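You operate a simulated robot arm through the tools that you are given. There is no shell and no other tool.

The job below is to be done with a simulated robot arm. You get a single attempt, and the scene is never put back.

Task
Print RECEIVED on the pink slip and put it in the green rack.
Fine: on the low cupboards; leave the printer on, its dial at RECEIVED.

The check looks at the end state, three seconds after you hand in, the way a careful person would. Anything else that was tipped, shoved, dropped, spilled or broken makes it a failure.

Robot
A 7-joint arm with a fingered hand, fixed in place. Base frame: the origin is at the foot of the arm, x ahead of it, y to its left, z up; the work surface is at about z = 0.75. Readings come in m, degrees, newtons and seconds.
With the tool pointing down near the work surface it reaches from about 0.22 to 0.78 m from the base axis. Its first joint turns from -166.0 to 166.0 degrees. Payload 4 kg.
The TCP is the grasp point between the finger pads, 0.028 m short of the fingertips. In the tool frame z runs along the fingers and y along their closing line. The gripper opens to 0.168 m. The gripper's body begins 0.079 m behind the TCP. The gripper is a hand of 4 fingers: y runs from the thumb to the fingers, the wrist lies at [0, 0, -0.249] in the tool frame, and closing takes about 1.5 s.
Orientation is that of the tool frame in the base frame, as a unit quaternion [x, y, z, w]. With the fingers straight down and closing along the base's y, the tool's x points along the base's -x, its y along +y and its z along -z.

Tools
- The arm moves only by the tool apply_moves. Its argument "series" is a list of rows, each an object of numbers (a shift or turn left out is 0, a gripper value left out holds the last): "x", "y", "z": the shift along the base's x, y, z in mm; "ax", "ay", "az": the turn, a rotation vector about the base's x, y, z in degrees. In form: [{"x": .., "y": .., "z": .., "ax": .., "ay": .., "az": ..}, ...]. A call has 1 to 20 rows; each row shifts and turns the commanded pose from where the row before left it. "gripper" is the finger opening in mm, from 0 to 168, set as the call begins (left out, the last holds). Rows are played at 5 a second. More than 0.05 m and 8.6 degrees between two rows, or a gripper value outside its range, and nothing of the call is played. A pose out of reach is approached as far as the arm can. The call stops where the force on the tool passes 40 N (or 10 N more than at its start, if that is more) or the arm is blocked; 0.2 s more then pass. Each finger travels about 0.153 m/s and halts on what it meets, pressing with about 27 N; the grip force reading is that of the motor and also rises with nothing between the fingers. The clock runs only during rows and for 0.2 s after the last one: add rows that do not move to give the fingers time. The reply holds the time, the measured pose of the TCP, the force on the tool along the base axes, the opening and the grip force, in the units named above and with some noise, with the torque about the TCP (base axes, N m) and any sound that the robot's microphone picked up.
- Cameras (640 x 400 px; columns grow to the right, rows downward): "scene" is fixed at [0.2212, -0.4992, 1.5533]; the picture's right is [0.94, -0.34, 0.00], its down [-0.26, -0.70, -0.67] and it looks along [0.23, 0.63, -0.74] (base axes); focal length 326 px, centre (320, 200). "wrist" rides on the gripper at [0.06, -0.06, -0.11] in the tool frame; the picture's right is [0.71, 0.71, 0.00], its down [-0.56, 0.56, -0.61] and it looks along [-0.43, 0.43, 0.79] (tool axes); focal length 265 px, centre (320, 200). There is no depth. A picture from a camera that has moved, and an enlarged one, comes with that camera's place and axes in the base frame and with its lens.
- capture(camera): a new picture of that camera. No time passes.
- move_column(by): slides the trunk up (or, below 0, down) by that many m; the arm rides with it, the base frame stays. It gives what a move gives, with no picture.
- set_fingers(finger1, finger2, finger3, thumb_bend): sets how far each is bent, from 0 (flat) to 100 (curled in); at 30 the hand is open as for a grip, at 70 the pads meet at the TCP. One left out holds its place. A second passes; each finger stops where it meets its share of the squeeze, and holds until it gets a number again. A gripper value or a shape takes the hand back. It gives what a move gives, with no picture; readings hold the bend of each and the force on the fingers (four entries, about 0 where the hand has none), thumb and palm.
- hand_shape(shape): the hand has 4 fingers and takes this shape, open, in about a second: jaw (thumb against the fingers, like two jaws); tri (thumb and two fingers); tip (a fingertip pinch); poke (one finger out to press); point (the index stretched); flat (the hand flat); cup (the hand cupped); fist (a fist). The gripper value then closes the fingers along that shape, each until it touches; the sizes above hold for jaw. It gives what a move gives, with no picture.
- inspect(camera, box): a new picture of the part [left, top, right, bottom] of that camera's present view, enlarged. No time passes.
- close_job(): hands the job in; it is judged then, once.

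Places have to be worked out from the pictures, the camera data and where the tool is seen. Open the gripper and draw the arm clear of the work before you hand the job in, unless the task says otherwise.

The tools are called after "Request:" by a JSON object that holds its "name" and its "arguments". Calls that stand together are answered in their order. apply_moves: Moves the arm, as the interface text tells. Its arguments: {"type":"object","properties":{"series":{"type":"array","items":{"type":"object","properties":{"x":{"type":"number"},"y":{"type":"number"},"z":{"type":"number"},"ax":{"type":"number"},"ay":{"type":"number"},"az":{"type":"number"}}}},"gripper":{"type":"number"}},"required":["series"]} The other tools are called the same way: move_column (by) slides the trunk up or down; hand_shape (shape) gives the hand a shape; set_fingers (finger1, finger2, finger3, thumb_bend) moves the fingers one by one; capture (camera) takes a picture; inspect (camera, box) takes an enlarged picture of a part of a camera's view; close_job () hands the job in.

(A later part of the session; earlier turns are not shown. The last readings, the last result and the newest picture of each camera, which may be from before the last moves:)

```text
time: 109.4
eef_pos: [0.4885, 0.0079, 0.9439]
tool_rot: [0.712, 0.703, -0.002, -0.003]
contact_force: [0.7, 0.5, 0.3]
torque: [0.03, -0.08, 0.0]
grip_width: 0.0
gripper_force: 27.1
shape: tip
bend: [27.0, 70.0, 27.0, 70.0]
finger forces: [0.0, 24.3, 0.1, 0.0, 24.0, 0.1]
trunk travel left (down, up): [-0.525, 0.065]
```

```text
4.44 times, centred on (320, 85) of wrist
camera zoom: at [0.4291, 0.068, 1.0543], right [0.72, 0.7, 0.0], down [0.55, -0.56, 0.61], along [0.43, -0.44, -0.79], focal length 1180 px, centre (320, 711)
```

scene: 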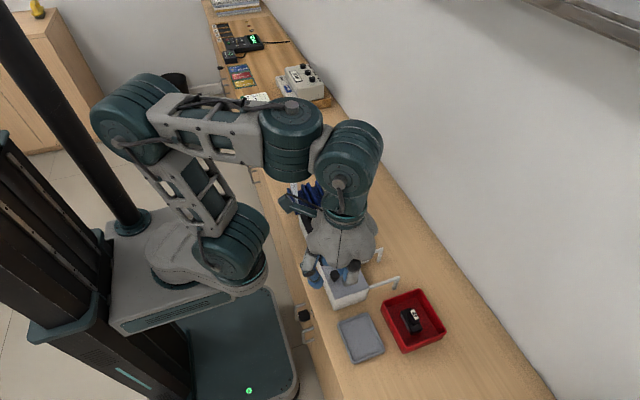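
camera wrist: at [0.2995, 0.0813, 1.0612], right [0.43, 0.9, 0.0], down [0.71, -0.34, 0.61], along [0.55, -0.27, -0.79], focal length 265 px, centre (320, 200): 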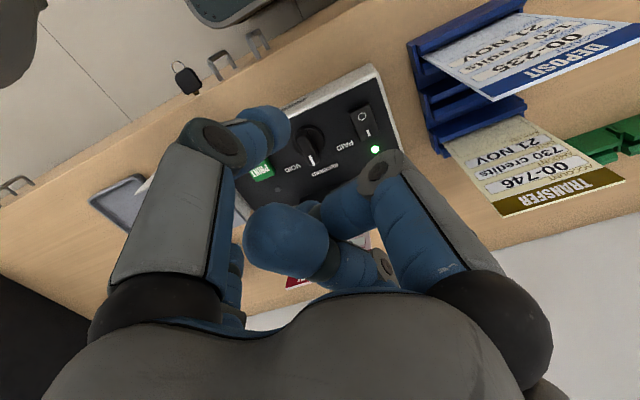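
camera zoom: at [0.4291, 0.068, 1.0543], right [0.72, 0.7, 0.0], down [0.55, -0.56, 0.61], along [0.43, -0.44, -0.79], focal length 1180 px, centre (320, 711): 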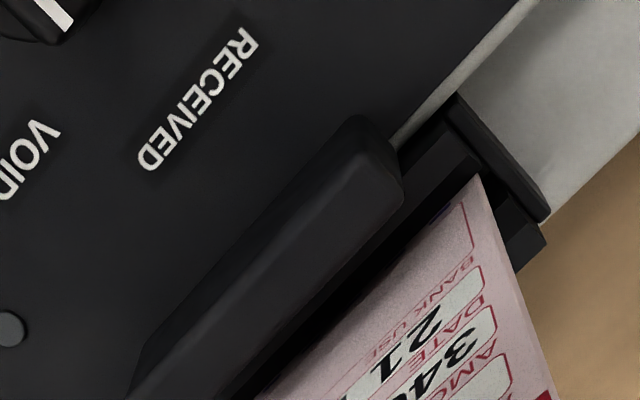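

I shift 3 mm more toward the inner wall and lower to the floor.

Request:
{"name": "apply_moves", "arguments": {"series": [{"x": -3}, {"z": -3}, {"z": -2}, {"z": -1}, {"z": 0}]}}

Request:
{"name": "inspect", "arguments": {"camera": "scene", "box": [334, 170, 390, 247]}}

```text
time: 110.6
eef_pos: [0.4836, 0.0068, 0.9394]
tool_rot: [0.711, 0.703, -0.002, -0.001]
contact_force: [0.1, -0.8, -0.3]
torque: [0.01, -0.04, 0.02]
grip_width: 0.0001
gripper_force: 27.1
shape: tip
bend: [27.0, 70.0, 27.0, 70.0]
finger forces: [0.0, 24.8, 0.0, 0.0, 24.4, 0.1]
trunk travel left (down, up): [-0.525, 0.065]
```

```text
5.19 times, centred on (362, 208) of scene
camera zoom: at [0.2212, -0.4992, 1.5533], right [0.94, -0.34, 0.0], down [-0.26, -0.7, -0.67], along [0.23, 0.63, -0.74], focal length 1691 px, centre (102, 156)
```

zoom: 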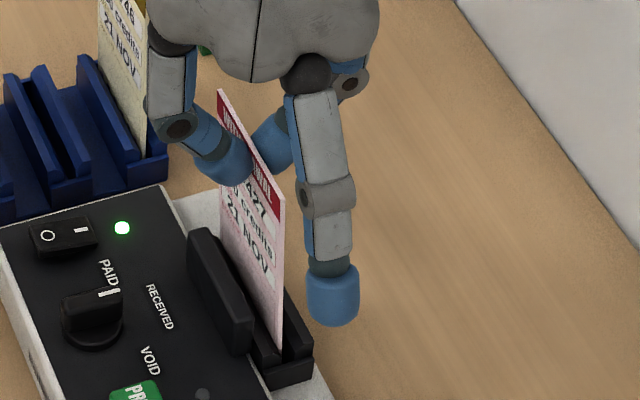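

The slip's lower part now rests against the inner wall. I release it gently and check how it stands.

Request:
{"name": "apply_moves", "arguments": {"series": [{"z": -1}, {"z": 0}]}}

Request:
{"name": "apply_moves", "arguments": {"series": [{"z": 0}, {"z": 0}, {"z": 0}], "gripper": 16}}

Request:
{"name": "inspect", "arguments": {"camera": "scene", "box": [334, 170, 390, 247]}}

Request:
{"name": "apply_moves", "arguments": {"series": [{"z": 0}, {"z": 0}, {"z": 0}, {"z": 0}], "gripper": 80}}

Request:
{"name": "inspect", "arguments": {"camera": "scene", "box": [310, 170, 400, 260]}}

Request:
{"name": "inspect", "arguments": {"camera": "wrist", "box": [220, 40, 390, 230]}}

```text
time: 111.2
eef_pos: [0.4842, 0.007, 0.9379]
tool_rot: [0.711, 0.703, -0.002, -0.002]
contact_force: [0.7, -0.2, 0.1]
torque: [0.04, -0.05, -0.02]
grip_width: 0.0001
gripper_force: 27.4
shape: tip
bend: [27.0, 70.0, 27.0, 70.0]
finger forces: [0.0, 24.7, 0.0, 0.0, 24.4, 0.1]
trunk travel left (down, up): [-0.525, 0.065]
```

```text
time: 112.0
eef_pos: [0.4841, 0.0065, 0.9375]
tool_rot: [0.711, 0.703, -0.002, -0.001]
contact_force: [0.1, 0.9, -0.4]
torque: [0.0, 0.01, 0.01]
grip_width: 0.0159
gripper_force: 0.1
shape: tip
bend: [11.0, 74.0, 11.0, 61.0]
finger forces: [0.0, 0.0, 0.0, 0.0, 0.0, 0.1]
trunk travel left (down, up): [-0.525, 0.065]
```

```text
5.19 times, centred on (362, 208) of scene
camera zoom: at [0.2212, -0.4992, 1.5533], right [0.94, -0.34, 0.0], down [-0.26, -0.7, -0.67], along [0.23, 0.63, -0.74], focal length 1691 px, centre (102, 156)
```

zoom: 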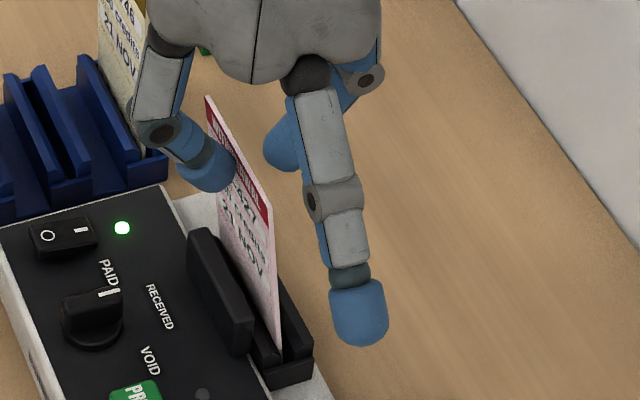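

```text
time: 113.0
eef_pos: [0.4851, 0.0071, 0.9377]
tool_rot: [0.711, 0.703, -0.002, -0.002]
contact_force: [-0.4, -0.7, 0.3]
torque: [0.04, -0.01, -0.01]
grip_width: 0.0795
gripper_force: 0.1
shape: tip
bend: [11.0, 36.0, 11.0, 36.0]
finger forces: [0.0, 0.0, 0.0, 0.1, 0.0, 0.0]
trunk travel left (down, up): [-0.525, 0.065]
```

```text
4.44 times, centred on (355, 215) of scene
camera zoom: at [0.2212, -0.4992, 1.5533], right [0.94, -0.34, 0.0], down [-0.26, -0.7, -0.67], along [0.23, 0.63, -0.74], focal length 1447 px, centre (164, 133)
```

zoom: 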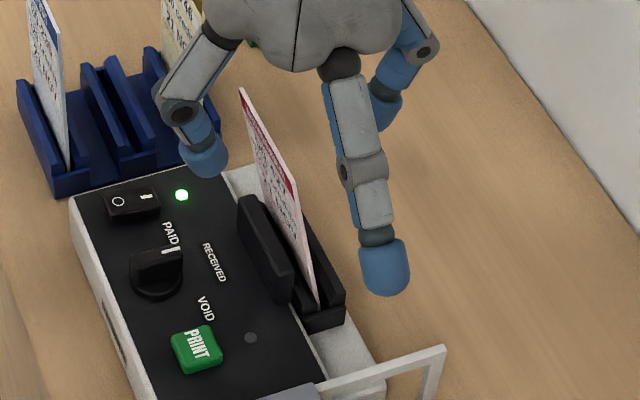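

```text
2.11 times, centred on (305, 135) of wrist
camera zoom: at [0.4258, 0.0677, 1.0474], right [0.72, 0.7, 0.0], down [0.55, -0.56, 0.61], along [0.43, -0.44, -0.79], focal length 559 px, centre (352, 337)
```

zoom: 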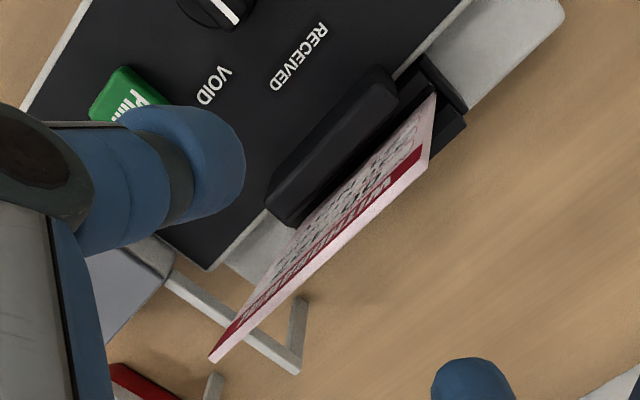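

The slip settles to the same natural lean, so that is simply how it stands there. I want to rule out that the stamp went onto its far (+x) face: I rise, close the pinch, and move to the wall side so the wrist camera can see that face.

Request:
{"name": "apply_moves", "arguments": {"series": [{"z": 25}, {"z": 40}, {"z": 45}]}}

Request:
{"name": "apply_moves", "arguments": {"series": [{"x": 27, "y": 17}, {"x": 27, "y": 17}, {"x": 27, "y": 17}, {"x": 27, "y": 17}, {"x": 27, "y": 15}, {"z": -30}, {"z": -35}, {"z": -30}], "gripper": 20}}

Request:
{"name": "capture", "arguments": {"camera": "wrist"}}

Request:
{"name": "inspect", "arguments": {"camera": "wrist", "box": [0, 0, 240, 150]}}

```text
time: 113.8
eef_pos: [0.4856, 0.0083, 1.0489]
tool_rot: [0.712, 0.702, -0.002, -0.002]
contact_force: [-1.0, -0.3, 0.4]
torque: [0.01, 0.01, -0.01]
grip_width: 0.0797
gripper_force: 0.1
shape: tip
bend: [11.0, 36.0, 11.0, 35.0]
finger forces: [0.0, 0.1, 0.1, 0.0, 0.0, 0.0]
trunk travel left (down, up): [-0.525, 0.065]
```

```text
time: 115.6
eef_pos: [0.6202, 0.0918, 0.9538]
tool_rot: [0.711, 0.703, -0.001, -0.001]
contact_force: [-0.6, -0.3, -0.2]
torque: [0.01, 0.0, -0.02]
grip_width: 0.0201
gripper_force: 0.1
shape: tip
bend: [11.0, 75.0, 11.0, 59.0]
finger forces: [0.0, 0.1, 0.0, 0.0, 0.0, 0.1]
trunk travel left (down, up): [-0.525, 0.065]
```

```text
taken
camera wrist: at [0.5617, 0.1521, 1.0631], right [0.72, 0.7, 0.0], down [0.55, -0.56, 0.61], along [0.43, -0.44, -0.79], focal length 265 px, centre (320, 200)
```

wrist: 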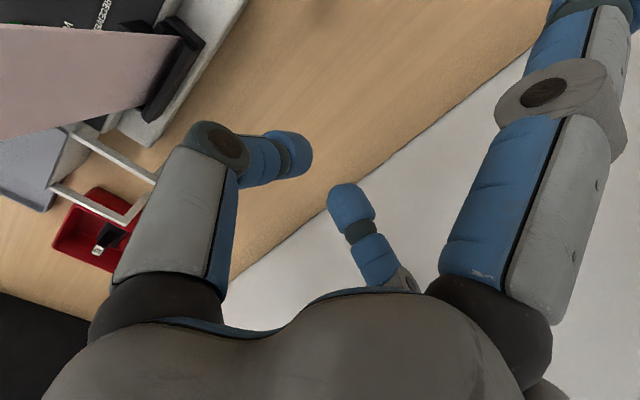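

```text
2.67 times, centred on (120, 75) of wrist
camera zoom: at [0.5617, 0.1521, 1.0631], right [0.72, 0.7, 0.0], down [0.55, -0.56, 0.61], along [0.43, -0.44, -0.79], focal length 708 px, centre (853, 533)
```

zoom: 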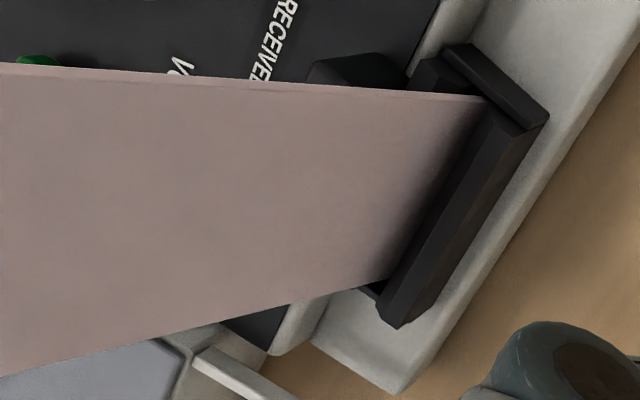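

Both faces are blank, so it never printed. One condition I have not confirmed is that the lid is hard against its stop: both times I ended with only sliding friction (0.4 N). I go back to push the lid firmly shut with finger 1.

Request:
{"name": "apply_moves", "arguments": {"series": [{"z": 45}, {"z": 50}, {"x": -22, "y": -36}, {"x": -22, "y": -36}, {"x": -22, "y": -36}, {"x": -22, "y": -37}, {"x": -22, "y": -37}, {"x": -22, "y": -37}, {"x": -23, "y": -37}, {"x": -23, "y": -37}, {"x": -23, "y": -37}]}}

Request:
{"name": "set_fingers", "arguments": {"finger1": 30, "finger2": 100, "finger3": 100, "thumb_bend": 57}}

Request:
{"name": "apply_moves", "arguments": {"series": [{"z": -40}, {"z": -45}, {"z": -45}, {"z": -30}, {"z": -24}, {"z": 0}]}}

Request:
{"name": "inspect", "arguments": {"camera": "scene", "box": [290, 220, 450, 320]}}

```text
time: 118.0
eef_pos: [0.4208, -0.2416, 1.0495]
tool_rot: [0.711, 0.703, -0.002, -0.002]
contact_force: [-0.1, -0.4, 0.6]
torque: [-0.02, 0.0, 0.01]
grip_width: 0.0203
gripper_force: 0.0
shape: tip
bend: [11.0, 75.0, 11.0, 59.0]
finger forces: [0.1, 0.0, 0.1, 0.0, 0.0, 0.0]
trunk travel left (down, up): [-0.525, 0.065]
```

```text
time: 119.0
eef_pos: [0.421, -0.2419, 1.0488]
tool_rot: [0.712, 0.702, -0.003, -0.002]
contact_force: [0.8, 0.7, 0.8]
torque: [0.02, -0.03, 0.01]
grip_width: 0.0867
gripper_force: 0.0
shape: fingers
bend: [30.0, 100.0, 89.0, 56.0]
finger forces: [0.0, 0.1, 0.1, 0.1, 0.0, 0.0]
trunk travel left (down, up): [-0.525, 0.065]
```

```text
time: 120.4
eef_pos: [0.4185, -0.2406, 0.8628]
tool_rot: [0.711, 0.703, -0.001, -0.003]
contact_force: [0.1, 0.5, -1.1]
torque: [0.01, -0.01, -0.02]
grip_width: 0.0865
gripper_force: 0.1
shape: fingers
bend: [30.0, 100.0, 89.0, 56.0]
finger forces: [0.1, 0.0, 0.1, 0.0, 0.0, 0.1]
trunk travel left (down, up): [-0.525, 0.065]
```

```text
4.00 times, centred on (370, 270) of scene
camera zoom: at [0.2212, -0.4992, 1.5533], right [0.94, -0.34, 0.0], down [-0.26, -0.7, -0.67], along [0.23, 0.63, -0.74], focal length 1302 px, centre (120, -80)
```

zoom: 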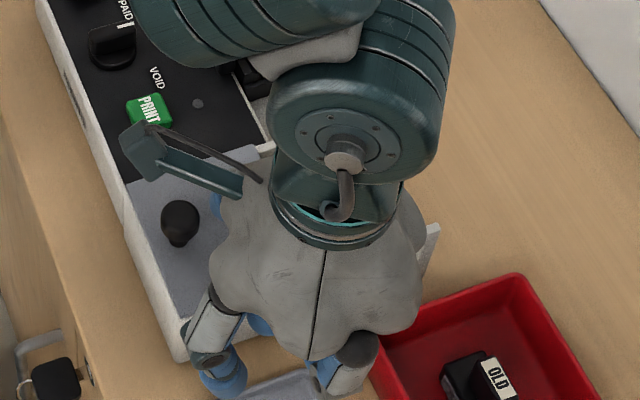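

Finger 1 is on the far side of the knob. I push in -x in small steps until I feel the stop.

Request:
{"name": "apply_moves", "arguments": {"series": [{"x": -6}, {"x": -3}, {"x": -2}, {"x": 0}]}}

Request:
{"name": "apply_moves", "arguments": {"series": [{"x": -1}, {"x": 0}]}}

Request:
{"name": "apply_moves", "arguments": {"series": [{"x": -1}, {"x": 0}]}}

Request:
{"name": "apply_moves", "arguments": {"series": [{"x": -1}, {"x": 0}]}}

```text
time: 121.4
eef_pos: [0.4093, -0.2424, 0.8639]
tool_rot: [0.711, 0.703, -0.001, -0.001]
contact_force: [-0.1, 0.6, 0.0]
torque: [-0.01, -0.01, 0.0]
grip_width: 0.0867
gripper_force: 0.1
shape: fingers
bend: [30.0, 100.0, 89.0, 56.0]
finger forces: [0.0, 0.0, 0.0, 0.0, 0.0, 0.0]
trunk travel left (down, up): [-0.525, 0.065]
```

```text
time: 122.0
eef_pos: [0.4072, -0.242, 0.8616]
tool_rot: [0.711, 0.703, -0.002, -0.002]
contact_force: [-0.5, -0.4, 0.3]
torque: [0.02, -0.03, -0.05]
grip_width: 0.0866
gripper_force: 0.2
shape: fingers
bend: [30.0, 100.0, 89.0, 56.0]
finger forces: [0.3, 0.1, 0.0, 0.0, 0.1, 0.0]
trunk travel left (down, up): [-0.525, 0.065]
```

```text
time: 122.6
eef_pos: [0.4055, -0.2408, 0.8638]
tool_rot: [0.712, 0.703, -0.002, -0.002]
contact_force: [0.7, -0.2, 0.6]
torque: [0.0, -0.03, -0.11]
grip_width: 0.0865
gripper_force: 0.3
shape: fingers
bend: [30.0, 100.0, 89.0, 56.0]
finger forces: [1.1, 0.1, 0.0, 0.0, 0.0, 0.0]
trunk travel left (down, up): [-0.525, 0.065]
```

```text
time: 123.2
eef_pos: [0.4055, -0.2407, 0.8636]
tool_rot: [0.712, 0.703, -0.002, -0.002]
contact_force: [3.9, 0.9, -1.0]
torque: [-0.07, -0.08, -0.3]
grip_width: 0.0865
gripper_force: 1.5
shape: fingers
bend: [30.0, 100.0, 89.0, 56.0]
finger forces: [3.2, 0.0, 0.1, 0.1, 0.0, 0.0]
trunk travel left (down, up): [-0.525, 0.065]
```

Now the stop is felt (3 N): the lid is hard shut, having been perhaps half a millimetre to a millimetre short before. I back off, rise, and check the lamp.

Request:
{"name": "apply_moves", "arguments": {"series": [{"x": -1}, {"x": 5}, {"z": 35}, {"z": 45}, {"z": 45}, {"z": 45}, {"z": 17}, {"y": 48, "az": 3}, {"y": 48, "az": 3}, {"y": 48, "az": 3}, {"x": -12, "y": 48, "az": 3}, {"x": -12, "y": 47, "az": 4}, {"x": -10, "y": 47, "az": 4}]}}

Request:
{"name": "set_fingers", "arguments": {"finger1": 100, "finger2": 100, "finger3": 30, "thumb_bend": 58}}

Request:
{"name": "inspect", "arguments": {"camera": "scene", "box": [290, 190, 410, 310]}}

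```text
time: 126.0
eef_pos: [0.3743, 0.044, 1.0504]
tool_rot: [0.578, 0.816, -0.002, -0.002]
contact_force: [-0.9, -0.6, 0.7]
torque: [0.02, -0.02, -0.01]
grip_width: 0.086
gripper_force: 0.0
shape: fingers
bend: [30.0, 100.0, 89.0, 56.0]
finger forces: [0.1, 0.0, 0.0, 0.0, 0.1, 0.0]
trunk travel left (down, up): [-0.525, 0.065]
```

```text
time: 127.0
eef_pos: [0.3749, 0.0445, 1.05]
tool_rot: [0.578, 0.816, -0.002, -0.001]
contact_force: [-0.3, 0.5, 0.0]
torque: [-0.01, 0.01, -0.01]
grip_width: 0.0434
gripper_force: 0.0
shape: fingers
bend: [89.0, 100.0, 30.0, 57.0]
finger forces: [0.1, 0.0, 0.0, 0.1, 0.0, 0.0]
trunk travel left (down, up): [-0.525, 0.065]
```

```text
3.33 times, centred on (350, 250) of scene
camera zoom: at [0.2212, -0.4992, 1.5533], right [0.94, -0.34, 0.0], down [-0.26, -0.7, -0.67], along [0.23, 0.63, -0.74], focal length 1085 px, centre (220, 33)
```

zoom: 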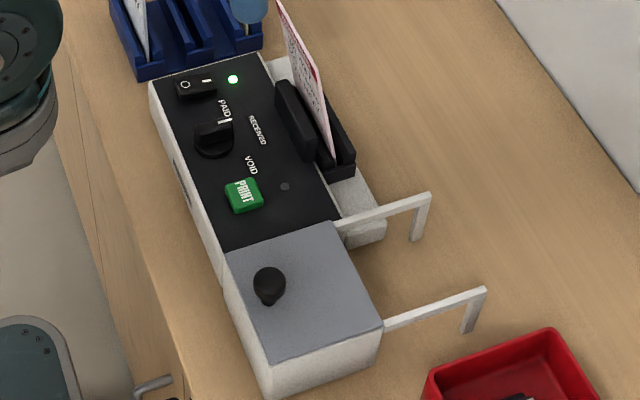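

The lid is fully shut; the second lamp stays dark. I press PRINT again with the lid firmly closed and hold it.

Request:
{"name": "apply_moves", "arguments": {"series": [{"z": -40}, {"z": -45}, {"z": -45}, {"z": -40}, {"z": -22}, {"z": -8}, {"z": 0}]}}

Request:
{"name": "apply_moves", "arguments": {"series": [{"z": -5}, {"z": -5}, {"z": -3}, {"z": -2}, {"z": 0}, {"z": 0}, {"z": 0}, {"z": 0}, {"z": 0}]}}

Request:
{"name": "inspect", "arguments": {"camera": "scene", "box": [290, 190, 386, 260]}}

```text
time: 128.6
eef_pos: [0.3736, 0.0456, 0.8519]
tool_rot: [0.579, 0.816, -0.002, -0.001]
contact_force: [-0.3, 0.9, -0.3]
torque: [-0.01, -0.02, 0.01]
grip_width: 0.0433
gripper_force: 0.1
shape: fingers
bend: [89.0, 100.0, 30.0, 57.0]
finger forces: [0.0, 0.0, 0.0, 0.0, 0.0, 0.0]
trunk travel left (down, up): [-0.525, 0.065]
```

```text
time: 130.6
eef_pos: [0.3746, 0.0464, 0.8361]
tool_rot: [0.579, 0.816, -0.002, -0.001]
contact_force: [-1.4, 0.1, 2.0]
torque: [-0.15, -0.04, 0.02]
grip_width: 0.0435
gripper_force: 1.2
shape: fingers
bend: [89.0, 100.0, 30.0, 57.0]
finger forces: [0.0, 0.1, 1.6, 0.0, 0.0, 0.1]
trunk travel left (down, up): [-0.525, 0.065]
heard: click
```

```text
5.71 times, centred on (338, 225) of scene
camera zoom: at [0.2212, -0.4992, 1.5533], right [0.94, -0.34, 0.0], down [-0.26, -0.7, -0.67], along [0.23, 0.63, -0.74], focal length 1860 px, centre (217, 57)
```

zoom: 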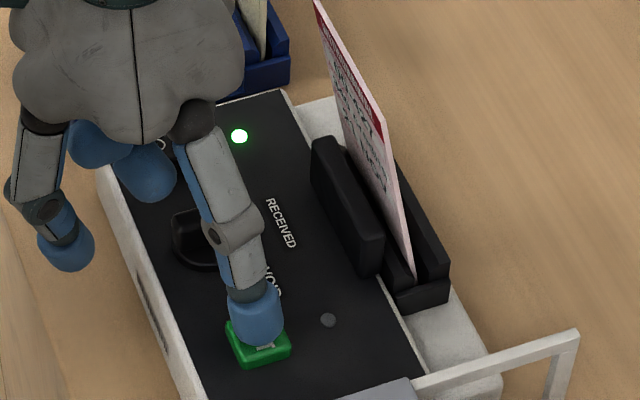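

Still just the click. The remaining suspect is the slip's 10° lean, caused by the asymmetric opening of the pinch. I'll regrip it and release it symmetrically with small finger moves so it stands upright, as the slips do in the rack.

Request:
{"name": "apply_moves", "arguments": {"series": [{"z": 15}, {"z": 45}, {"z": 50}, {"z": 50}, {"z": 50}, {"x": 24, "y": -8, "az": -4}, {"x": 24, "y": -8, "az": -4}, {"x": 24, "y": -8, "az": -4}, {"x": 24, "y": -8, "az": -4}, {"x": 23, "y": -7, "az": -4}]}}

Request:
{"name": "hand_shape", "arguments": {"shape": "tip"}}

Request:
{"name": "apply_moves", "arguments": {"series": [{"z": 0}, {"z": 0}, {"z": 0}, {"z": -40}, {"z": -35}, {"z": -30}, {"z": -25}, {"z": -15}], "gripper": 80}}

Request:
{"name": "inspect", "arguments": {"camera": "wrist", "box": [220, 40, 390, 230]}}

```text
time: 132.8
eef_pos: [0.4946, 0.0065, 1.046]
tool_rot: [0.711, 0.703, -0.002, -0.001]
contact_force: [0.4, -0.5, 0.3]
torque: [-0.01, 0.0, 0.03]
grip_width: 0.0434
gripper_force: 0.2
shape: fingers
bend: [89.0, 100.0, 30.0, 57.0]
finger forces: [0.1, 0.1, 0.0, 0.0, 0.1, 0.1]
trunk travel left (down, up): [-0.525, 0.065]
```

```text
time: 133.7
eef_pos: [0.495, 0.0052, 1.0473]
tool_rot: [0.711, 0.703, -0.002, -0.002]
contact_force: [0.0, 0.2, 0.0]
torque: [0.01, 0.0, 0.02]
grip_width: 0.1679
gripper_force: 0.1
shape: tip
bend: [11.0, 30.0, 11.0, 30.0]
finger forces: [0.1, 0.0, 0.1, 0.1, 0.1, 0.0]
trunk travel left (down, up): [-0.525, 0.065]
```

```text
time: 135.5
eef_pos: [0.4945, 0.0064, 0.902]
tool_rot: [0.712, 0.702, -0.002, -0.002]
contact_force: [0.4, 1.3, 1.0]
torque: [-0.02, -0.04, 0.02]
grip_width: 0.0801
gripper_force: 0.2
shape: tip
bend: [11.0, 35.0, 11.0, 35.0]
finger forces: [0.0, 0.0, 0.1, 0.1, 0.0, 0.1]
trunk travel left (down, up): [-0.525, 0.065]
```

```text
2.11 times, centred on (305, 135) of wrist
camera zoom: at [0.4358, 0.0668, 1.0107], right [0.72, 0.7, 0.0], down [0.55, -0.56, 0.61], along [0.43, -0.44, -0.79], focal length 559 px, centre (352, 337)
```

zoom: 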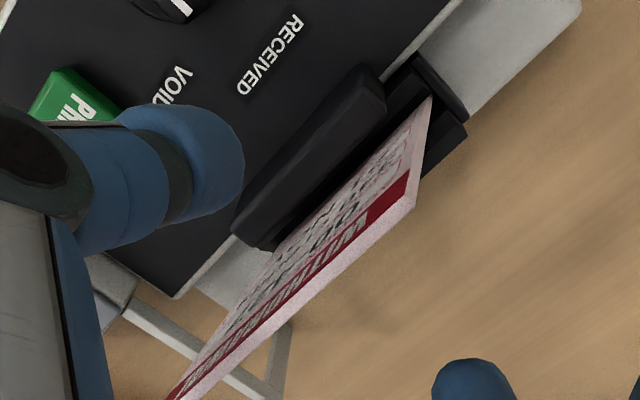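

I ended a bit lower (z 0.902), which grips the slip nearer its middle; nothing is touched. I close thumb and finger 2 symmetrically in steps.

Request:
{"name": "set_fingers", "arguments": {"finger2": 52, "thumb_bend": 52}}

Request:
{"name": "set_fingers", "arguments": {"finger2": 62, "thumb_bend": 62}}

Request:
{"name": "inspect", "arguments": {"camera": "wrist", "box": [220, 40, 390, 230]}}

Request:
{"name": "inspect", "arguments": {"camera": "scene", "box": [320, 170, 400, 250]}}

```text
time: 136.5
eef_pos: [0.4943, 0.0058, 0.9016]
tool_rot: [0.712, 0.702, -0.002, -0.003]
contact_force: [-0.2, -0.4, 0.8]
torque: [0.02, 0.05, 0.0]
grip_width: 0.1204
gripper_force: 0.1
shape: fingers
bend: [11.0, 52.0, 11.0, 52.0]
finger forces: [0.1, 0.0, 0.1, 0.1, 0.0, 0.0]
trunk travel left (down, up): [-0.525, 0.065]
```

```text
time: 137.5
eef_pos: [0.4941, 0.0058, 0.901]
tool_rot: [0.711, 0.703, -0.001, -0.002]
contact_force: [0.6, 0.1, -0.2]
torque: [0.04, 0.0, -0.04]
grip_width: 0.1137
gripper_force: 0.1
shape: fingers
bend: [11.0, 62.0, 11.0, 62.0]
finger forces: [0.0, 0.1, 0.1, 0.1, 0.1, 0.0]
trunk travel left (down, up): [-0.525, 0.065]
```

```text
2.11 times, centred on (305, 135) of wrist
camera zoom: at [0.4357, 0.0667, 1.0109], right [0.72, 0.7, 0.0], down [0.55, -0.56, 0.61], along [0.43, -0.44, -0.79], focal length 559 px, centre (352, 337)
```

zoom: 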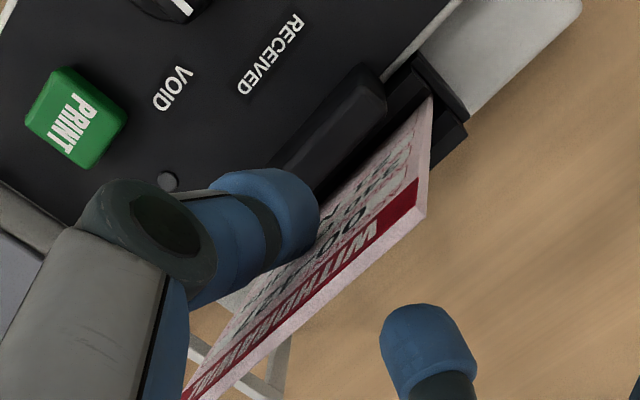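

```text
5.00 times, centred on (360, 210) of scene
camera zoom: at [0.2212, -0.4992, 1.5533], right [0.94, -0.34, 0.0], down [-0.26, -0.7, -0.67], along [0.23, 0.63, -0.74], focal length 1628 px, centre (120, 150)
```

zoom: 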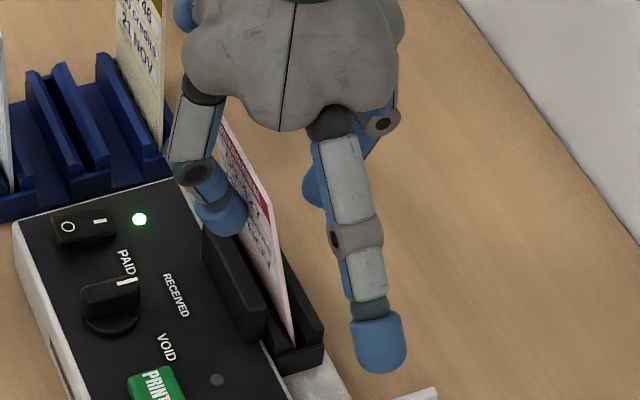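

The thumb is straightening the slip. I continue closing symmetrically.

Request:
{"name": "set_fingers", "arguments": {"finger2": 66, "thumb_bend": 66}}

Request:
{"name": "set_fingers", "arguments": {"finger2": 69, "thumb_bend": 69}}

Request:
{"name": "inspect", "arguments": {"camera": "wrist", "box": [220, 40, 390, 230]}}

Request:
{"name": "inspect", "arguments": {"camera": "scene", "box": [320, 170, 400, 250]}}

```text
time: 138.5
eef_pos: [0.4941, 0.0064, 0.9008]
tool_rot: [0.711, 0.703, -0.002, -0.001]
contact_force: [0.6, -0.3, 0.3]
torque: [0.0, -0.01, -0.02]
grip_width: 0.1121
gripper_force: 0.1
shape: fingers
bend: [11.0, 66.0, 11.0, 66.0]
finger forces: [0.1, 0.1, 0.0, 0.1, 0.0, 0.0]
trunk travel left (down, up): [-0.525, 0.065]
```

```text
time: 139.5
eef_pos: [0.4953, 0.0062, 0.9013]
tool_rot: [0.712, 0.703, -0.002, -0.001]
contact_force: [0.0, 0.1, -1.3]
torque: [0.03, 0.0, 0.01]
grip_width: 0.1109
gripper_force: 0.1
shape: fingers
bend: [11.0, 69.0, 11.0, 69.0]
finger forces: [0.1, 0.0, 0.0, 0.1, 0.1, 0.0]
trunk travel left (down, up): [-0.525, 0.065]
```

```text
2.11 times, centred on (305, 135) of wrist
camera zoom: at [0.4357, 0.0667, 1.011], right [0.72, 0.7, 0.0], down [0.55, -0.56, 0.61], along [0.43, -0.44, -0.79], focal length 559 px, centre (352, 337)
```

zoom: 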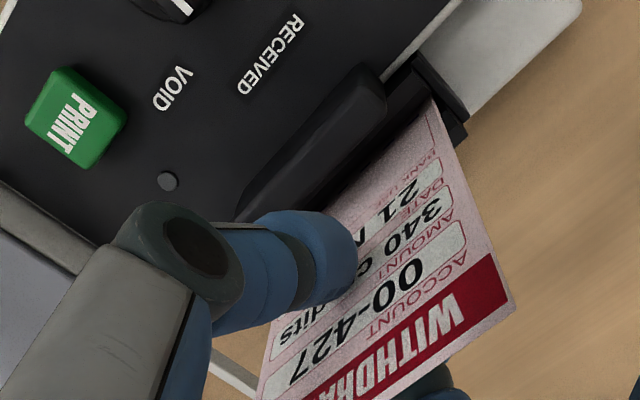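

```text
5.00 times, centred on (360, 210) of scene
camera zoom: at [0.2212, -0.4992, 1.5533], right [0.94, -0.34, 0.0], down [-0.26, -0.7, -0.67], along [0.23, 0.63, -0.74], focal length 1628 px, centre (120, 150)
```

zoom: 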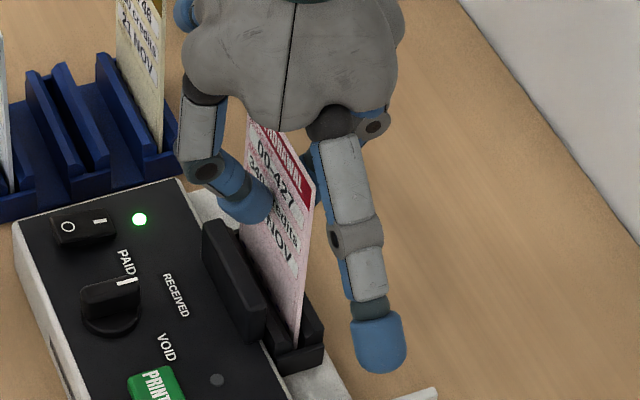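

The slip is now about upright between the pads. I grip it firmly and measure its tilt precisely.

Request:
{"name": "set_fingers", "arguments": {"finger2": 73, "thumb_bend": 73}}

Request:
{"name": "inspect", "arguments": {"camera": "scene", "box": [340, 180, 390, 245]}}

Request:
{"name": "inspect", "arguments": {"camera": "wrist", "box": [220, 40, 390, 230]}}

```text
time: 140.5
eef_pos: [0.495, 0.0059, 0.902]
tool_rot: [0.712, 0.703, -0.001, -0.002]
contact_force: [-0.1, -0.4, 0.4]
torque: [-0.02, 0.04, 0.0]
grip_width: 0.1105
gripper_force: 3.8
shape: fingers
bend: [11.0, 71.0, 11.0, 71.0]
finger forces: [0.0, 3.7, 0.1, 0.1, 3.8, 0.0]
trunk travel left (down, up): [-0.525, 0.065]
```

```text
6.15 times, centred on (365, 212) of scene
camera zoom: at [0.2212, -0.4992, 1.5533], right [0.94, -0.34, 0.0], down [-0.26, -0.7, -0.67], along [0.23, 0.63, -0.74], focal length 2003 px, centre (43, 123)
```

zoom: 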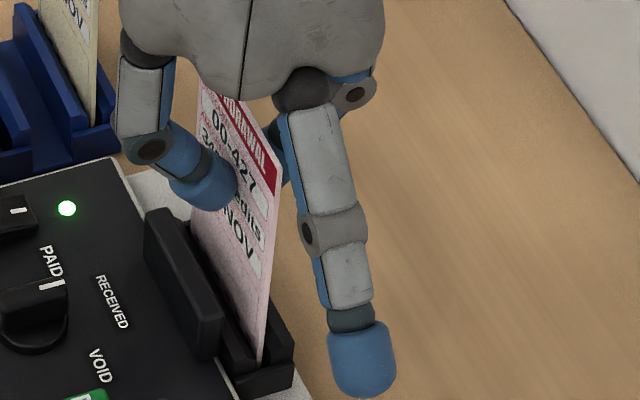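

```text
2.11 times, centred on (305, 135) of wrist
camera zoom: at [0.4357, 0.0666, 1.0109], right [0.72, 0.7, 0.0], down [0.55, -0.56, 0.61], along [0.43, -0.44, -0.79], focal length 559 px, centre (352, 337)
```

zoom: 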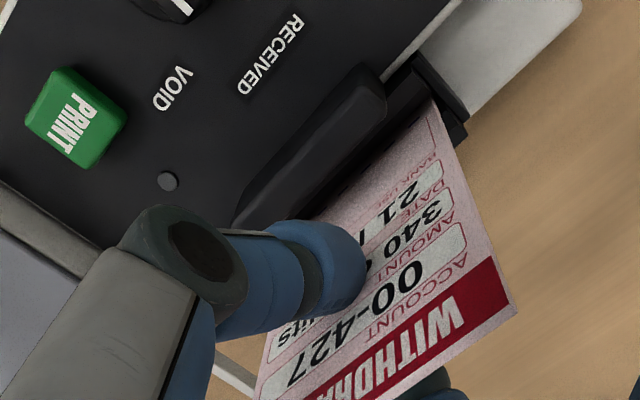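

A light, symmetric grip; tilt within about 1°. I push down 2 mm so the slip's bottom edge sits flush on the floor, then open both fingers by tiny equal amounts.

Request:
{"name": "apply_moves", "arguments": {"series": [{"z": -1}, {"z": -1}, {"z": 0}]}}

Request:
{"name": "set_fingers", "arguments": {"finger2": 69, "thumb_bend": 69}}

Request:
{"name": "inspect", "arguments": {"camera": "scene", "box": [340, 180, 390, 245]}}

Request:
{"name": "inspect", "arguments": {"camera": "wrist", "box": [220, 40, 390, 230]}}

```text
time: 141.3
eef_pos: [0.4934, 0.0051, 0.8995]
tool_rot: [0.711, 0.703, -0.002, -0.002]
contact_force: [1.0, 0.0, 3.2]
torque: [-0.01, 0.02, 0.03]
grip_width: 0.1104
gripper_force: 4.1
shape: fingers
bend: [11.0, 72.0, 11.0, 71.0]
finger forces: [0.0, 4.8, 0.0, 0.0, 4.7, 0.1]
trunk travel left (down, up): [-0.525, 0.065]
```

```text
time: 142.3
eef_pos: [0.4936, 0.0066, 0.8993]
tool_rot: [0.711, 0.703, -0.001, -0.002]
contact_force: [0.1, -1.2, 0.3]
torque: [0.02, 0.01, -0.01]
grip_width: 0.1108
gripper_force: 0.0
shape: fingers
bend: [11.0, 69.0, 11.0, 69.0]
finger forces: [0.0, 0.0, 0.0, 0.0, 0.1, 0.0]
trunk travel left (down, up): [-0.525, 0.065]
```

```text
6.15 times, centred on (365, 212) of scene
camera zoom: at [0.2212, -0.4992, 1.5533], right [0.94, -0.34, 0.0], down [-0.26, -0.7, -0.67], along [0.23, 0.63, -0.74], focal length 2003 px, centre (43, 123)
```

zoom: 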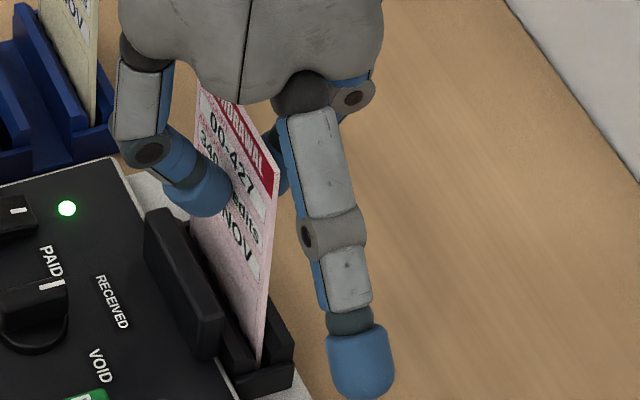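

```text
2.11 times, centred on (305, 135) of wrist
camera zoom: at [0.4357, 0.067, 1.0085], right [0.72, 0.7, 0.0], down [0.55, -0.56, 0.61], along [0.43, -0.44, -0.79], focal length 559 px, centre (352, 337)
```

zoom: 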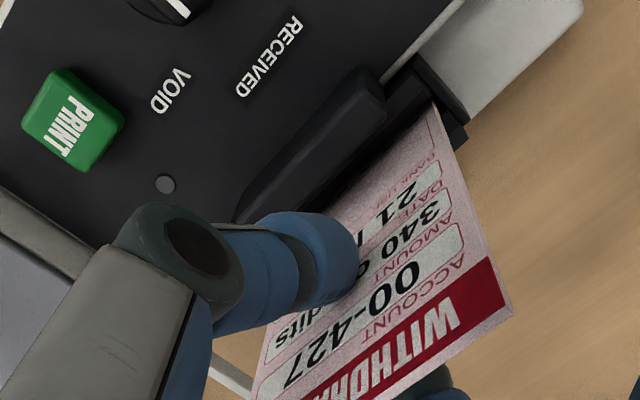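

Opening slightly, it tips toward the thumb, so it wasn't quite vertical. I'll set it flush against the inner wall instead: regrip lightly, lift 3 mm, shift -3.5 mm, lower and release by tiny equal steps.

Request:
{"name": "set_fingers", "arguments": {"finger2": 73, "thumb_bend": 73}}

Request:
{"name": "apply_moves", "arguments": {"series": [{"z": 4}, {"x": -2}, {"x": -1.5}, {"z": -2}, {"z": -2}, {"z": -1}, {"z": 0}]}}

Request:
{"name": "set_fingers", "arguments": {"finger2": 69, "thumb_bend": 69}}

Request:
{"name": "inspect", "arguments": {"camera": "scene", "box": [340, 180, 390, 245]}}

Request:
{"name": "set_fingers", "arguments": {"finger2": 65, "thumb_bend": 65}}

Request:
{"name": "inspect", "arguments": {"camera": "scene", "box": [340, 180, 390, 245]}}

```text
time: 143.3
eef_pos: [0.4947, 0.0058, 0.899]
tool_rot: [0.712, 0.703, -0.002, -0.002]
contact_force: [0.1, -0.3, -0.6]
torque: [0.01, -0.01, -0.02]
grip_width: 0.1107
gripper_force: 3.4
shape: fingers
bend: [11.0, 71.0, 11.0, 71.0]
finger forces: [0.1, 3.7, 0.0, 0.0, 3.8, 0.1]
trunk travel left (down, up): [-0.525, 0.065]
```

```text
time: 144.9
eef_pos: [0.4907, 0.0064, 0.8978]
tool_rot: [0.712, 0.703, -0.002, -0.002]
contact_force: [0.1, -1.4, 0.2]
torque: [0.01, 0.0, 0.01]
grip_width: 0.1107
gripper_force: 4.1
shape: fingers
bend: [11.0, 71.0, 11.0, 71.0]
finger forces: [0.0, 3.9, 0.0, 0.1, 3.9, 0.1]
trunk travel left (down, up): [-0.525, 0.065]
```

```text
time: 145.9
eef_pos: [0.4919, 0.008, 0.8989]
tool_rot: [0.712, 0.702, -0.002, -0.002]
contact_force: [-0.3, 0.0, -0.5]
torque: [0.04, 0.0, -0.03]
grip_width: 0.1108
gripper_force: 0.0
shape: fingers
bend: [11.0, 69.0, 11.0, 69.0]
finger forces: [0.0, 0.0, 0.0, 0.0, 0.0, 0.0]
trunk travel left (down, up): [-0.525, 0.065]
```

```text
6.15 times, centred on (365, 212) of scene
camera zoom: at [0.2212, -0.4992, 1.5533], right [0.94, -0.34, 0.0], down [-0.26, -0.7, -0.67], along [0.23, 0.63, -0.74], focal length 2003 px, centre (43, 123)
```

zoom: 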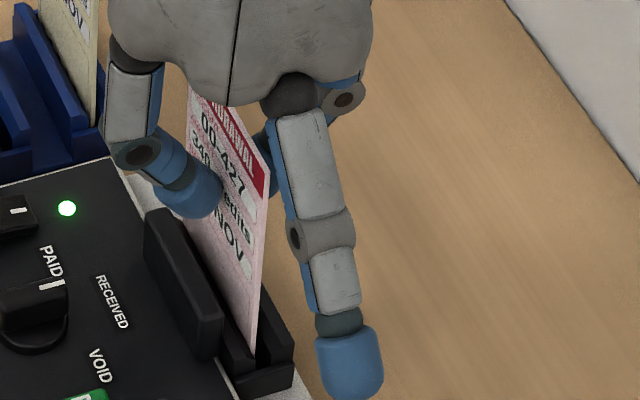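

```text
time: 146.9
eef_pos: [0.4902, 0.0073, 0.8983]
tool_rot: [0.711, 0.703, -0.002, -0.002]
contact_force: [0.2, 0.7, -0.2]
torque: [-0.02, 0.02, -0.03]
grip_width: 0.1126
gripper_force: 0.1
shape: fingers
bend: [11.0, 65.0, 11.0, 65.0]
finger forces: [0.0, 0.1, 0.1, 0.0, 0.0, 0.0]
trunk travel left (down, up): [-0.525, 0.065]
```

```text
6.15 times, centred on (365, 212) of scene
camera zoom: at [0.2212, -0.4992, 1.5533], right [0.94, -0.34, 0.0], down [-0.26, -0.7, -0.67], along [0.23, 0.63, -0.74], focal length 2003 px, centre (43, 123)
```

zoom: 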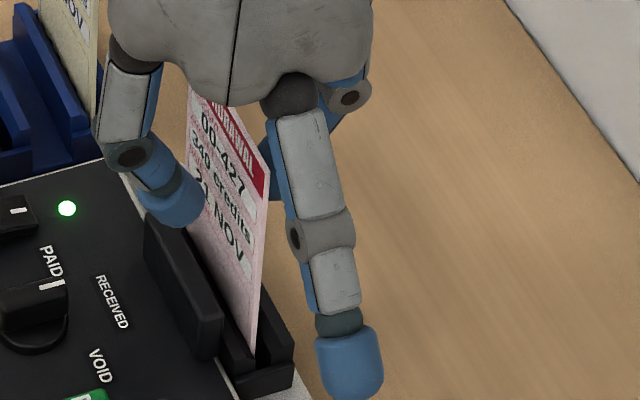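

The slip now stands upright on its own (it didn't move as the fingers opened). I open wider gradually and withdraw upward very gently.

Request:
{"name": "set_fingers", "arguments": {"finger2": 56, "thumb_bend": 56}}

Request:
{"name": "set_fingers", "arguments": {"finger2": 38, "thumb_bend": 38}}

Request:
{"name": "inspect", "arguments": {"camera": "scene", "box": [320, 180, 400, 250]}}

Request:
{"name": "inspect", "arguments": {"camera": "wrist", "box": [180, 40, 420, 230]}}

```text
time: 147.9
eef_pos: [0.4918, 0.0073, 0.8983]
tool_rot: [0.712, 0.703, -0.003, -0.002]
contact_force: [-0.2, -0.4, -0.2]
torque: [0.0, 0.01, -0.02]
grip_width: 0.1173
gripper_force: 0.1
shape: fingers
bend: [11.0, 56.0, 11.0, 56.0]
finger forces: [0.0, 0.1, 0.1, 0.0, 0.1, 0.0]
trunk travel left (down, up): [-0.525, 0.065]
```

```text
time: 148.9
eef_pos: [0.4905, 0.0074, 0.8985]
tool_rot: [0.712, 0.703, -0.002, -0.002]
contact_force: [-0.5, -0.2, 0.4]
torque: [-0.01, 0.03, 0.0]
grip_width: 0.1327
gripper_force: 0.0
shape: fingers
bend: [11.0, 38.0, 11.0, 38.0]
finger forces: [0.0, 0.0, 0.0, 0.0, 0.0, 0.1]
trunk travel left (down, up): [-0.525, 0.065]
```

```text
5.71 times, centred on (360, 215) of scene
camera zoom: at [0.2212, -0.4992, 1.5533], right [0.94, -0.34, 0.0], down [-0.26, -0.7, -0.67], along [0.23, 0.63, -0.74], focal length 1860 px, centre (91, 114)
```

zoom: 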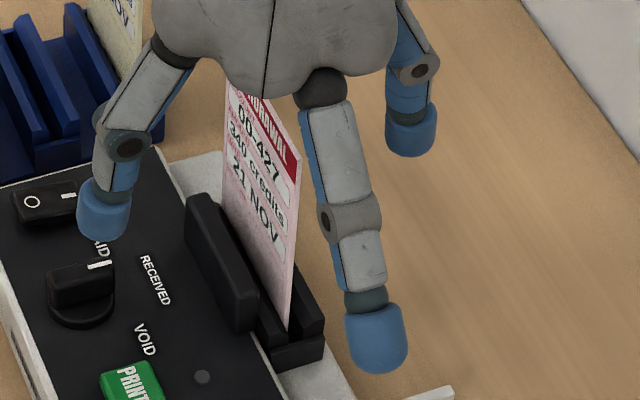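

```text
2.11 times, centred on (300, 135) of wrist
camera zoom: at [0.4318, 0.0683, 1.0075], right [0.72, 0.7, 0.0], down [0.55, -0.56, 0.61], along [0.43, -0.44, -0.79], focal length 559 px, centre (362, 337)
```

zoom: 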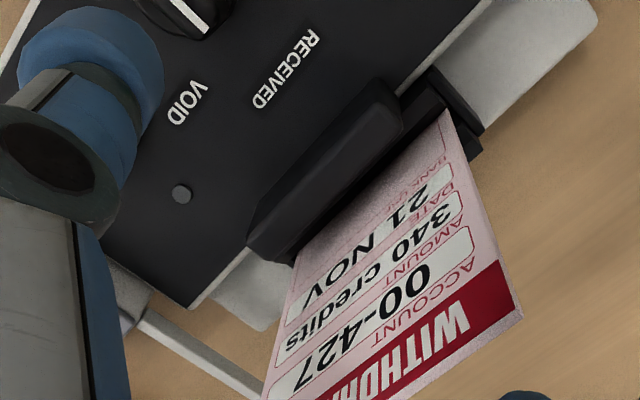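

It stands upright by itself. I rise straight up slowly, then go back to PRINT.

Request:
{"name": "apply_moves", "arguments": {"series": [{"z": 15}, {"z": 20}, {"z": 25}, {"z": 30}, {"z": 35}, {"z": 25}, {"x": -20, "y": 8, "az": 4}, {"x": -24, "y": 8, "az": 4}, {"x": -24, "y": 8, "az": 4}, {"x": -24, "y": 7, "az": 4}, {"x": -24, "y": 7, "az": 4}]}}

Request:
{"name": "inspect", "arguments": {"camera": "scene", "box": [300, 170, 400, 250]}}

Request:
{"name": "set_fingers", "arguments": {"finger1": 100, "finger2": 100, "finger3": 30, "thumb_bend": 58}}

```text
time: 151.3
eef_pos: [0.3737, 0.0441, 1.0477]
tool_rot: [0.578, 0.816, -0.002, -0.001]
contact_force: [-0.3, 0.5, -0.6]
torque: [0.02, 0.01, 0.01]
grip_width: 0.1329
gripper_force: 0.1
shape: fingers
bend: [11.0, 38.0, 11.0, 38.0]
finger forces: [0.1, 0.0, 0.1, 0.1, 0.1, 0.0]
trunk travel left (down, up): [-0.525, 0.065]
```

```text
5.00 times, centred on (350, 210) of scene
camera zoom: at [0.2212, -0.4992, 1.5533], right [0.94, -0.34, 0.0], down [-0.26, -0.7, -0.67], along [0.23, 0.63, -0.74], focal length 1628 px, centre (170, 150)
```

zoom: 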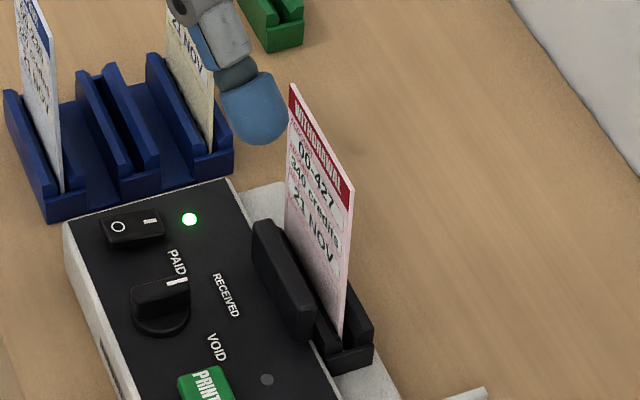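

```text
time: 152.3
eef_pos: [0.3747, 0.044, 1.0486]
tool_rot: [0.579, 0.815, -0.002, -0.003]
contact_force: [0.6, -0.1, 0.3]
torque: [0.0, 0.02, -0.01]
grip_width: 0.0434
gripper_force: 0.1
shape: fingers
bend: [89.0, 100.0, 30.0, 57.0]
finger forces: [0.0, 0.0, 0.1, 0.0, 0.1, 0.0]
trunk travel left (down, up): [-0.525, 0.065]
```

The slip stands upright in the slot without support. I go down and press PRINT.

Request:
{"name": "apply_moves", "arguments": {"series": [{"z": -40}, {"z": -45}, {"z": -45}, {"z": -40}, {"z": -20}, {"z": -8}, {"z": 0}]}}

Request:
{"name": "apply_moves", "arguments": {"series": [{"z": -5}, {"z": -5}, {"z": -3}, {"z": -2}, {"z": -1}, {"z": 0}, {"z": 0}, {"z": 0}, {"z": 0}]}}

Request:
{"name": "inspect", "arguments": {"camera": "scene", "box": [290, 180, 390, 260]}}

```text
time: 153.9
eef_pos: [0.3742, 0.0458, 0.8509]
tool_rot: [0.579, 0.816, -0.002, -0.002]
contact_force: [0.1, 0.4, 0.2]
torque: [-0.02, -0.01, 0.03]
grip_width: 0.0434
gripper_force: 0.1
shape: fingers
bend: [89.0, 100.0, 30.0, 57.0]
finger forces: [0.0, 0.1, 0.0, 0.0, 0.0, 0.0]
trunk travel left (down, up): [-0.525, 0.065]
```

```text
time: 155.9
eef_pos: [0.3732, 0.0446, 0.8335]
tool_rot: [0.578, 0.816, -0.002, -0.001]
contact_force: [0.6, 0.9, 2.5]
torque: [-0.13, -0.04, -0.01]
grip_width: 0.0434
gripper_force: 0.9
shape: fingers
bend: [89.0, 100.0, 30.0, 57.0]
finger forces: [0.1, 0.0, 2.3, 0.1, 0.1, 0.0]
trunk travel left (down, up): [-0.525, 0.065]
heard: click
```

```text
5.00 times, centred on (340, 220) of scene
camera zoom: at [0.2212, -0.4992, 1.5533], right [0.94, -0.34, 0.0], down [-0.26, -0.7, -0.67], along [0.23, 0.63, -0.74], focal length 1628 px, centre (220, 100)
```

zoom: 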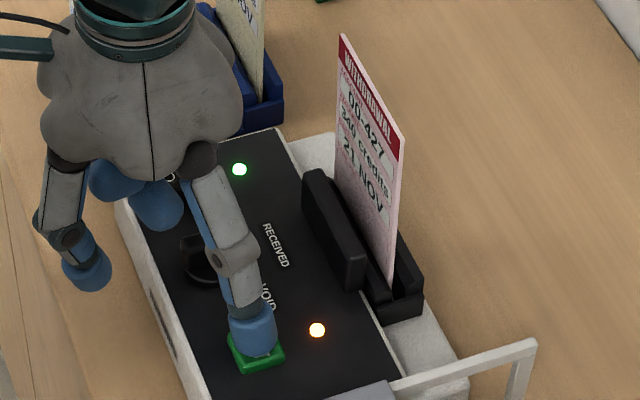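

The lamp beside PRINT now glows amber: with the slip upright it is working. I lift off the button and wait for it to finish.

Request:
{"name": "apply_moves", "arguments": {"series": [{"z": 8}, {"z": 10}, {"z": 0}, {"z": 0}, {"z": 0}, {"z": 0}]}}

Request:
{"name": "inspect", "arguments": {"camera": "scene", "box": [290, 180, 390, 260]}}

```text
time: 157.3
eef_pos: [0.3739, 0.0444, 0.8525]
tool_rot: [0.578, 0.816, -0.002, -0.001]
contact_force: [-0.6, 0.3, 0.2]
torque: [-0.02, -0.02, 0.0]
grip_width: 0.0434
gripper_force: 0.1
shape: fingers
bend: [89.0, 100.0, 30.0, 57.0]
finger forces: [0.1, 0.0, 0.1, 0.0, 0.0, 0.1]
trunk travel left (down, up): [-0.525, 0.065]
```

```text
5.00 times, centred on (340, 220) of scene
camera zoom: at [0.2212, -0.4992, 1.5533], right [0.94, -0.34, 0.0], down [-0.26, -0.7, -0.67], along [0.23, 0.63, -0.74], focal length 1628 px, centre (220, 100)
```

zoom: 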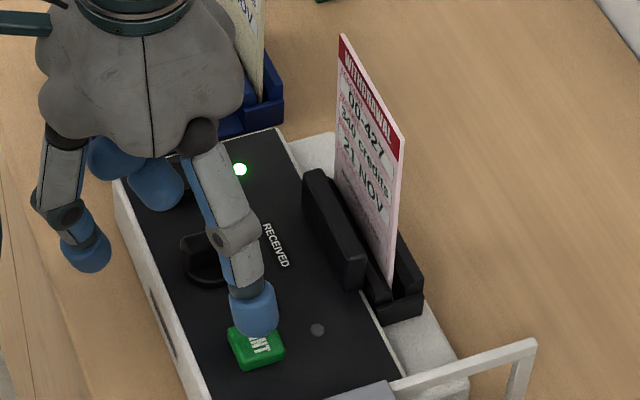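

The lamp went out again: one print cycle done. Now I fetch the slip to check it: rise, yaw back, open the pinch above it.

Request:
{"name": "apply_moves", "arguments": {"series": [{"z": 40}, {"z": 50}, {"z": 50}, {"z": 50}, {"z": 10}, {"x": 24, "y": -8, "az": -4}, {"x": 24, "y": -8, "az": -4}, {"x": 24, "y": -8, "az": -4}, {"x": 23, "y": -7, "az": -4}, {"x": 22, "y": -7, "az": -4}]}}

Request:
{"name": "set_fingers", "arguments": {"finger1": 11, "finger2": 40, "finger3": 11, "thumb_bend": 40}}

Request:
{"name": "capture", "arguments": {"camera": "wrist"}}

Request:
{"name": "inspect", "arguments": {"camera": "scene", "box": [310, 160, 400, 250]}}

```text
time: 159.5
eef_pos: [0.4922, 0.0072, 1.0514]
tool_rot: [0.711, 0.703, -0.002, -0.002]
contact_force: [0.1, 0.4, -0.5]
torque: [0.0, 0.0, 0.02]
grip_width: 0.0434
gripper_force: 0.1
shape: fingers
bend: [89.0, 100.0, 30.0, 57.0]
finger forces: [0.0, 0.0, 0.0, 0.0, 0.0, 0.0]
trunk travel left (down, up): [-0.525, 0.065]
```

```text
time: 160.5
eef_pos: [0.4915, 0.0073, 1.0525]
tool_rot: [0.711, 0.703, -0.002, -0.002]
contact_force: [0.2, 0.3, 0.2]
torque: [0.01, 0.01, 0.01]
grip_width: 0.1244
gripper_force: 0.1
shape: fingers
bend: [11.0, 40.0, 11.0, 40.0]
finger forces: [0.1, 0.0, 0.0, 0.1, 0.0, 0.1]
trunk travel left (down, up): [-0.525, 0.065]
```

```text
taken
camera wrist: at [0.4327, 0.068, 1.1616], right [0.72, 0.7, 0.0], down [0.55, -0.56, 0.61], along [0.43, -0.44, -0.79], focal length 265 px, centre (320, 200)
```

wrist: 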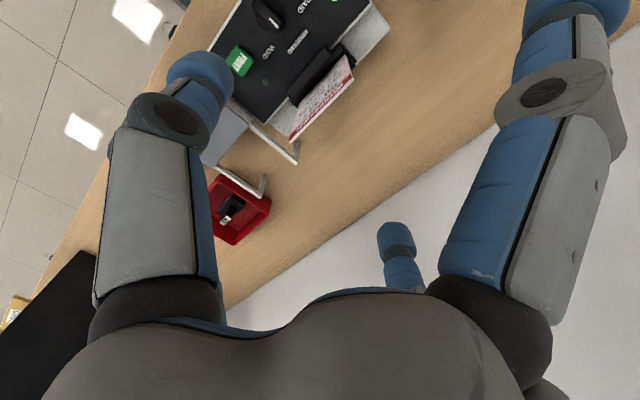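

```text
4.44 times, centred on (355, 205) of scene
camera zoom: at [0.2212, -0.4992, 1.5533], right [0.94, -0.34, 0.0], down [-0.26, -0.7, -0.67], along [0.23, 0.63, -0.74], focal length 1447 px, centre (164, 178)
```

zoom: 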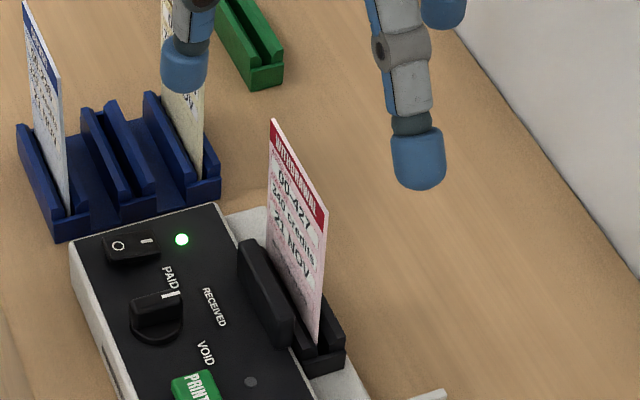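

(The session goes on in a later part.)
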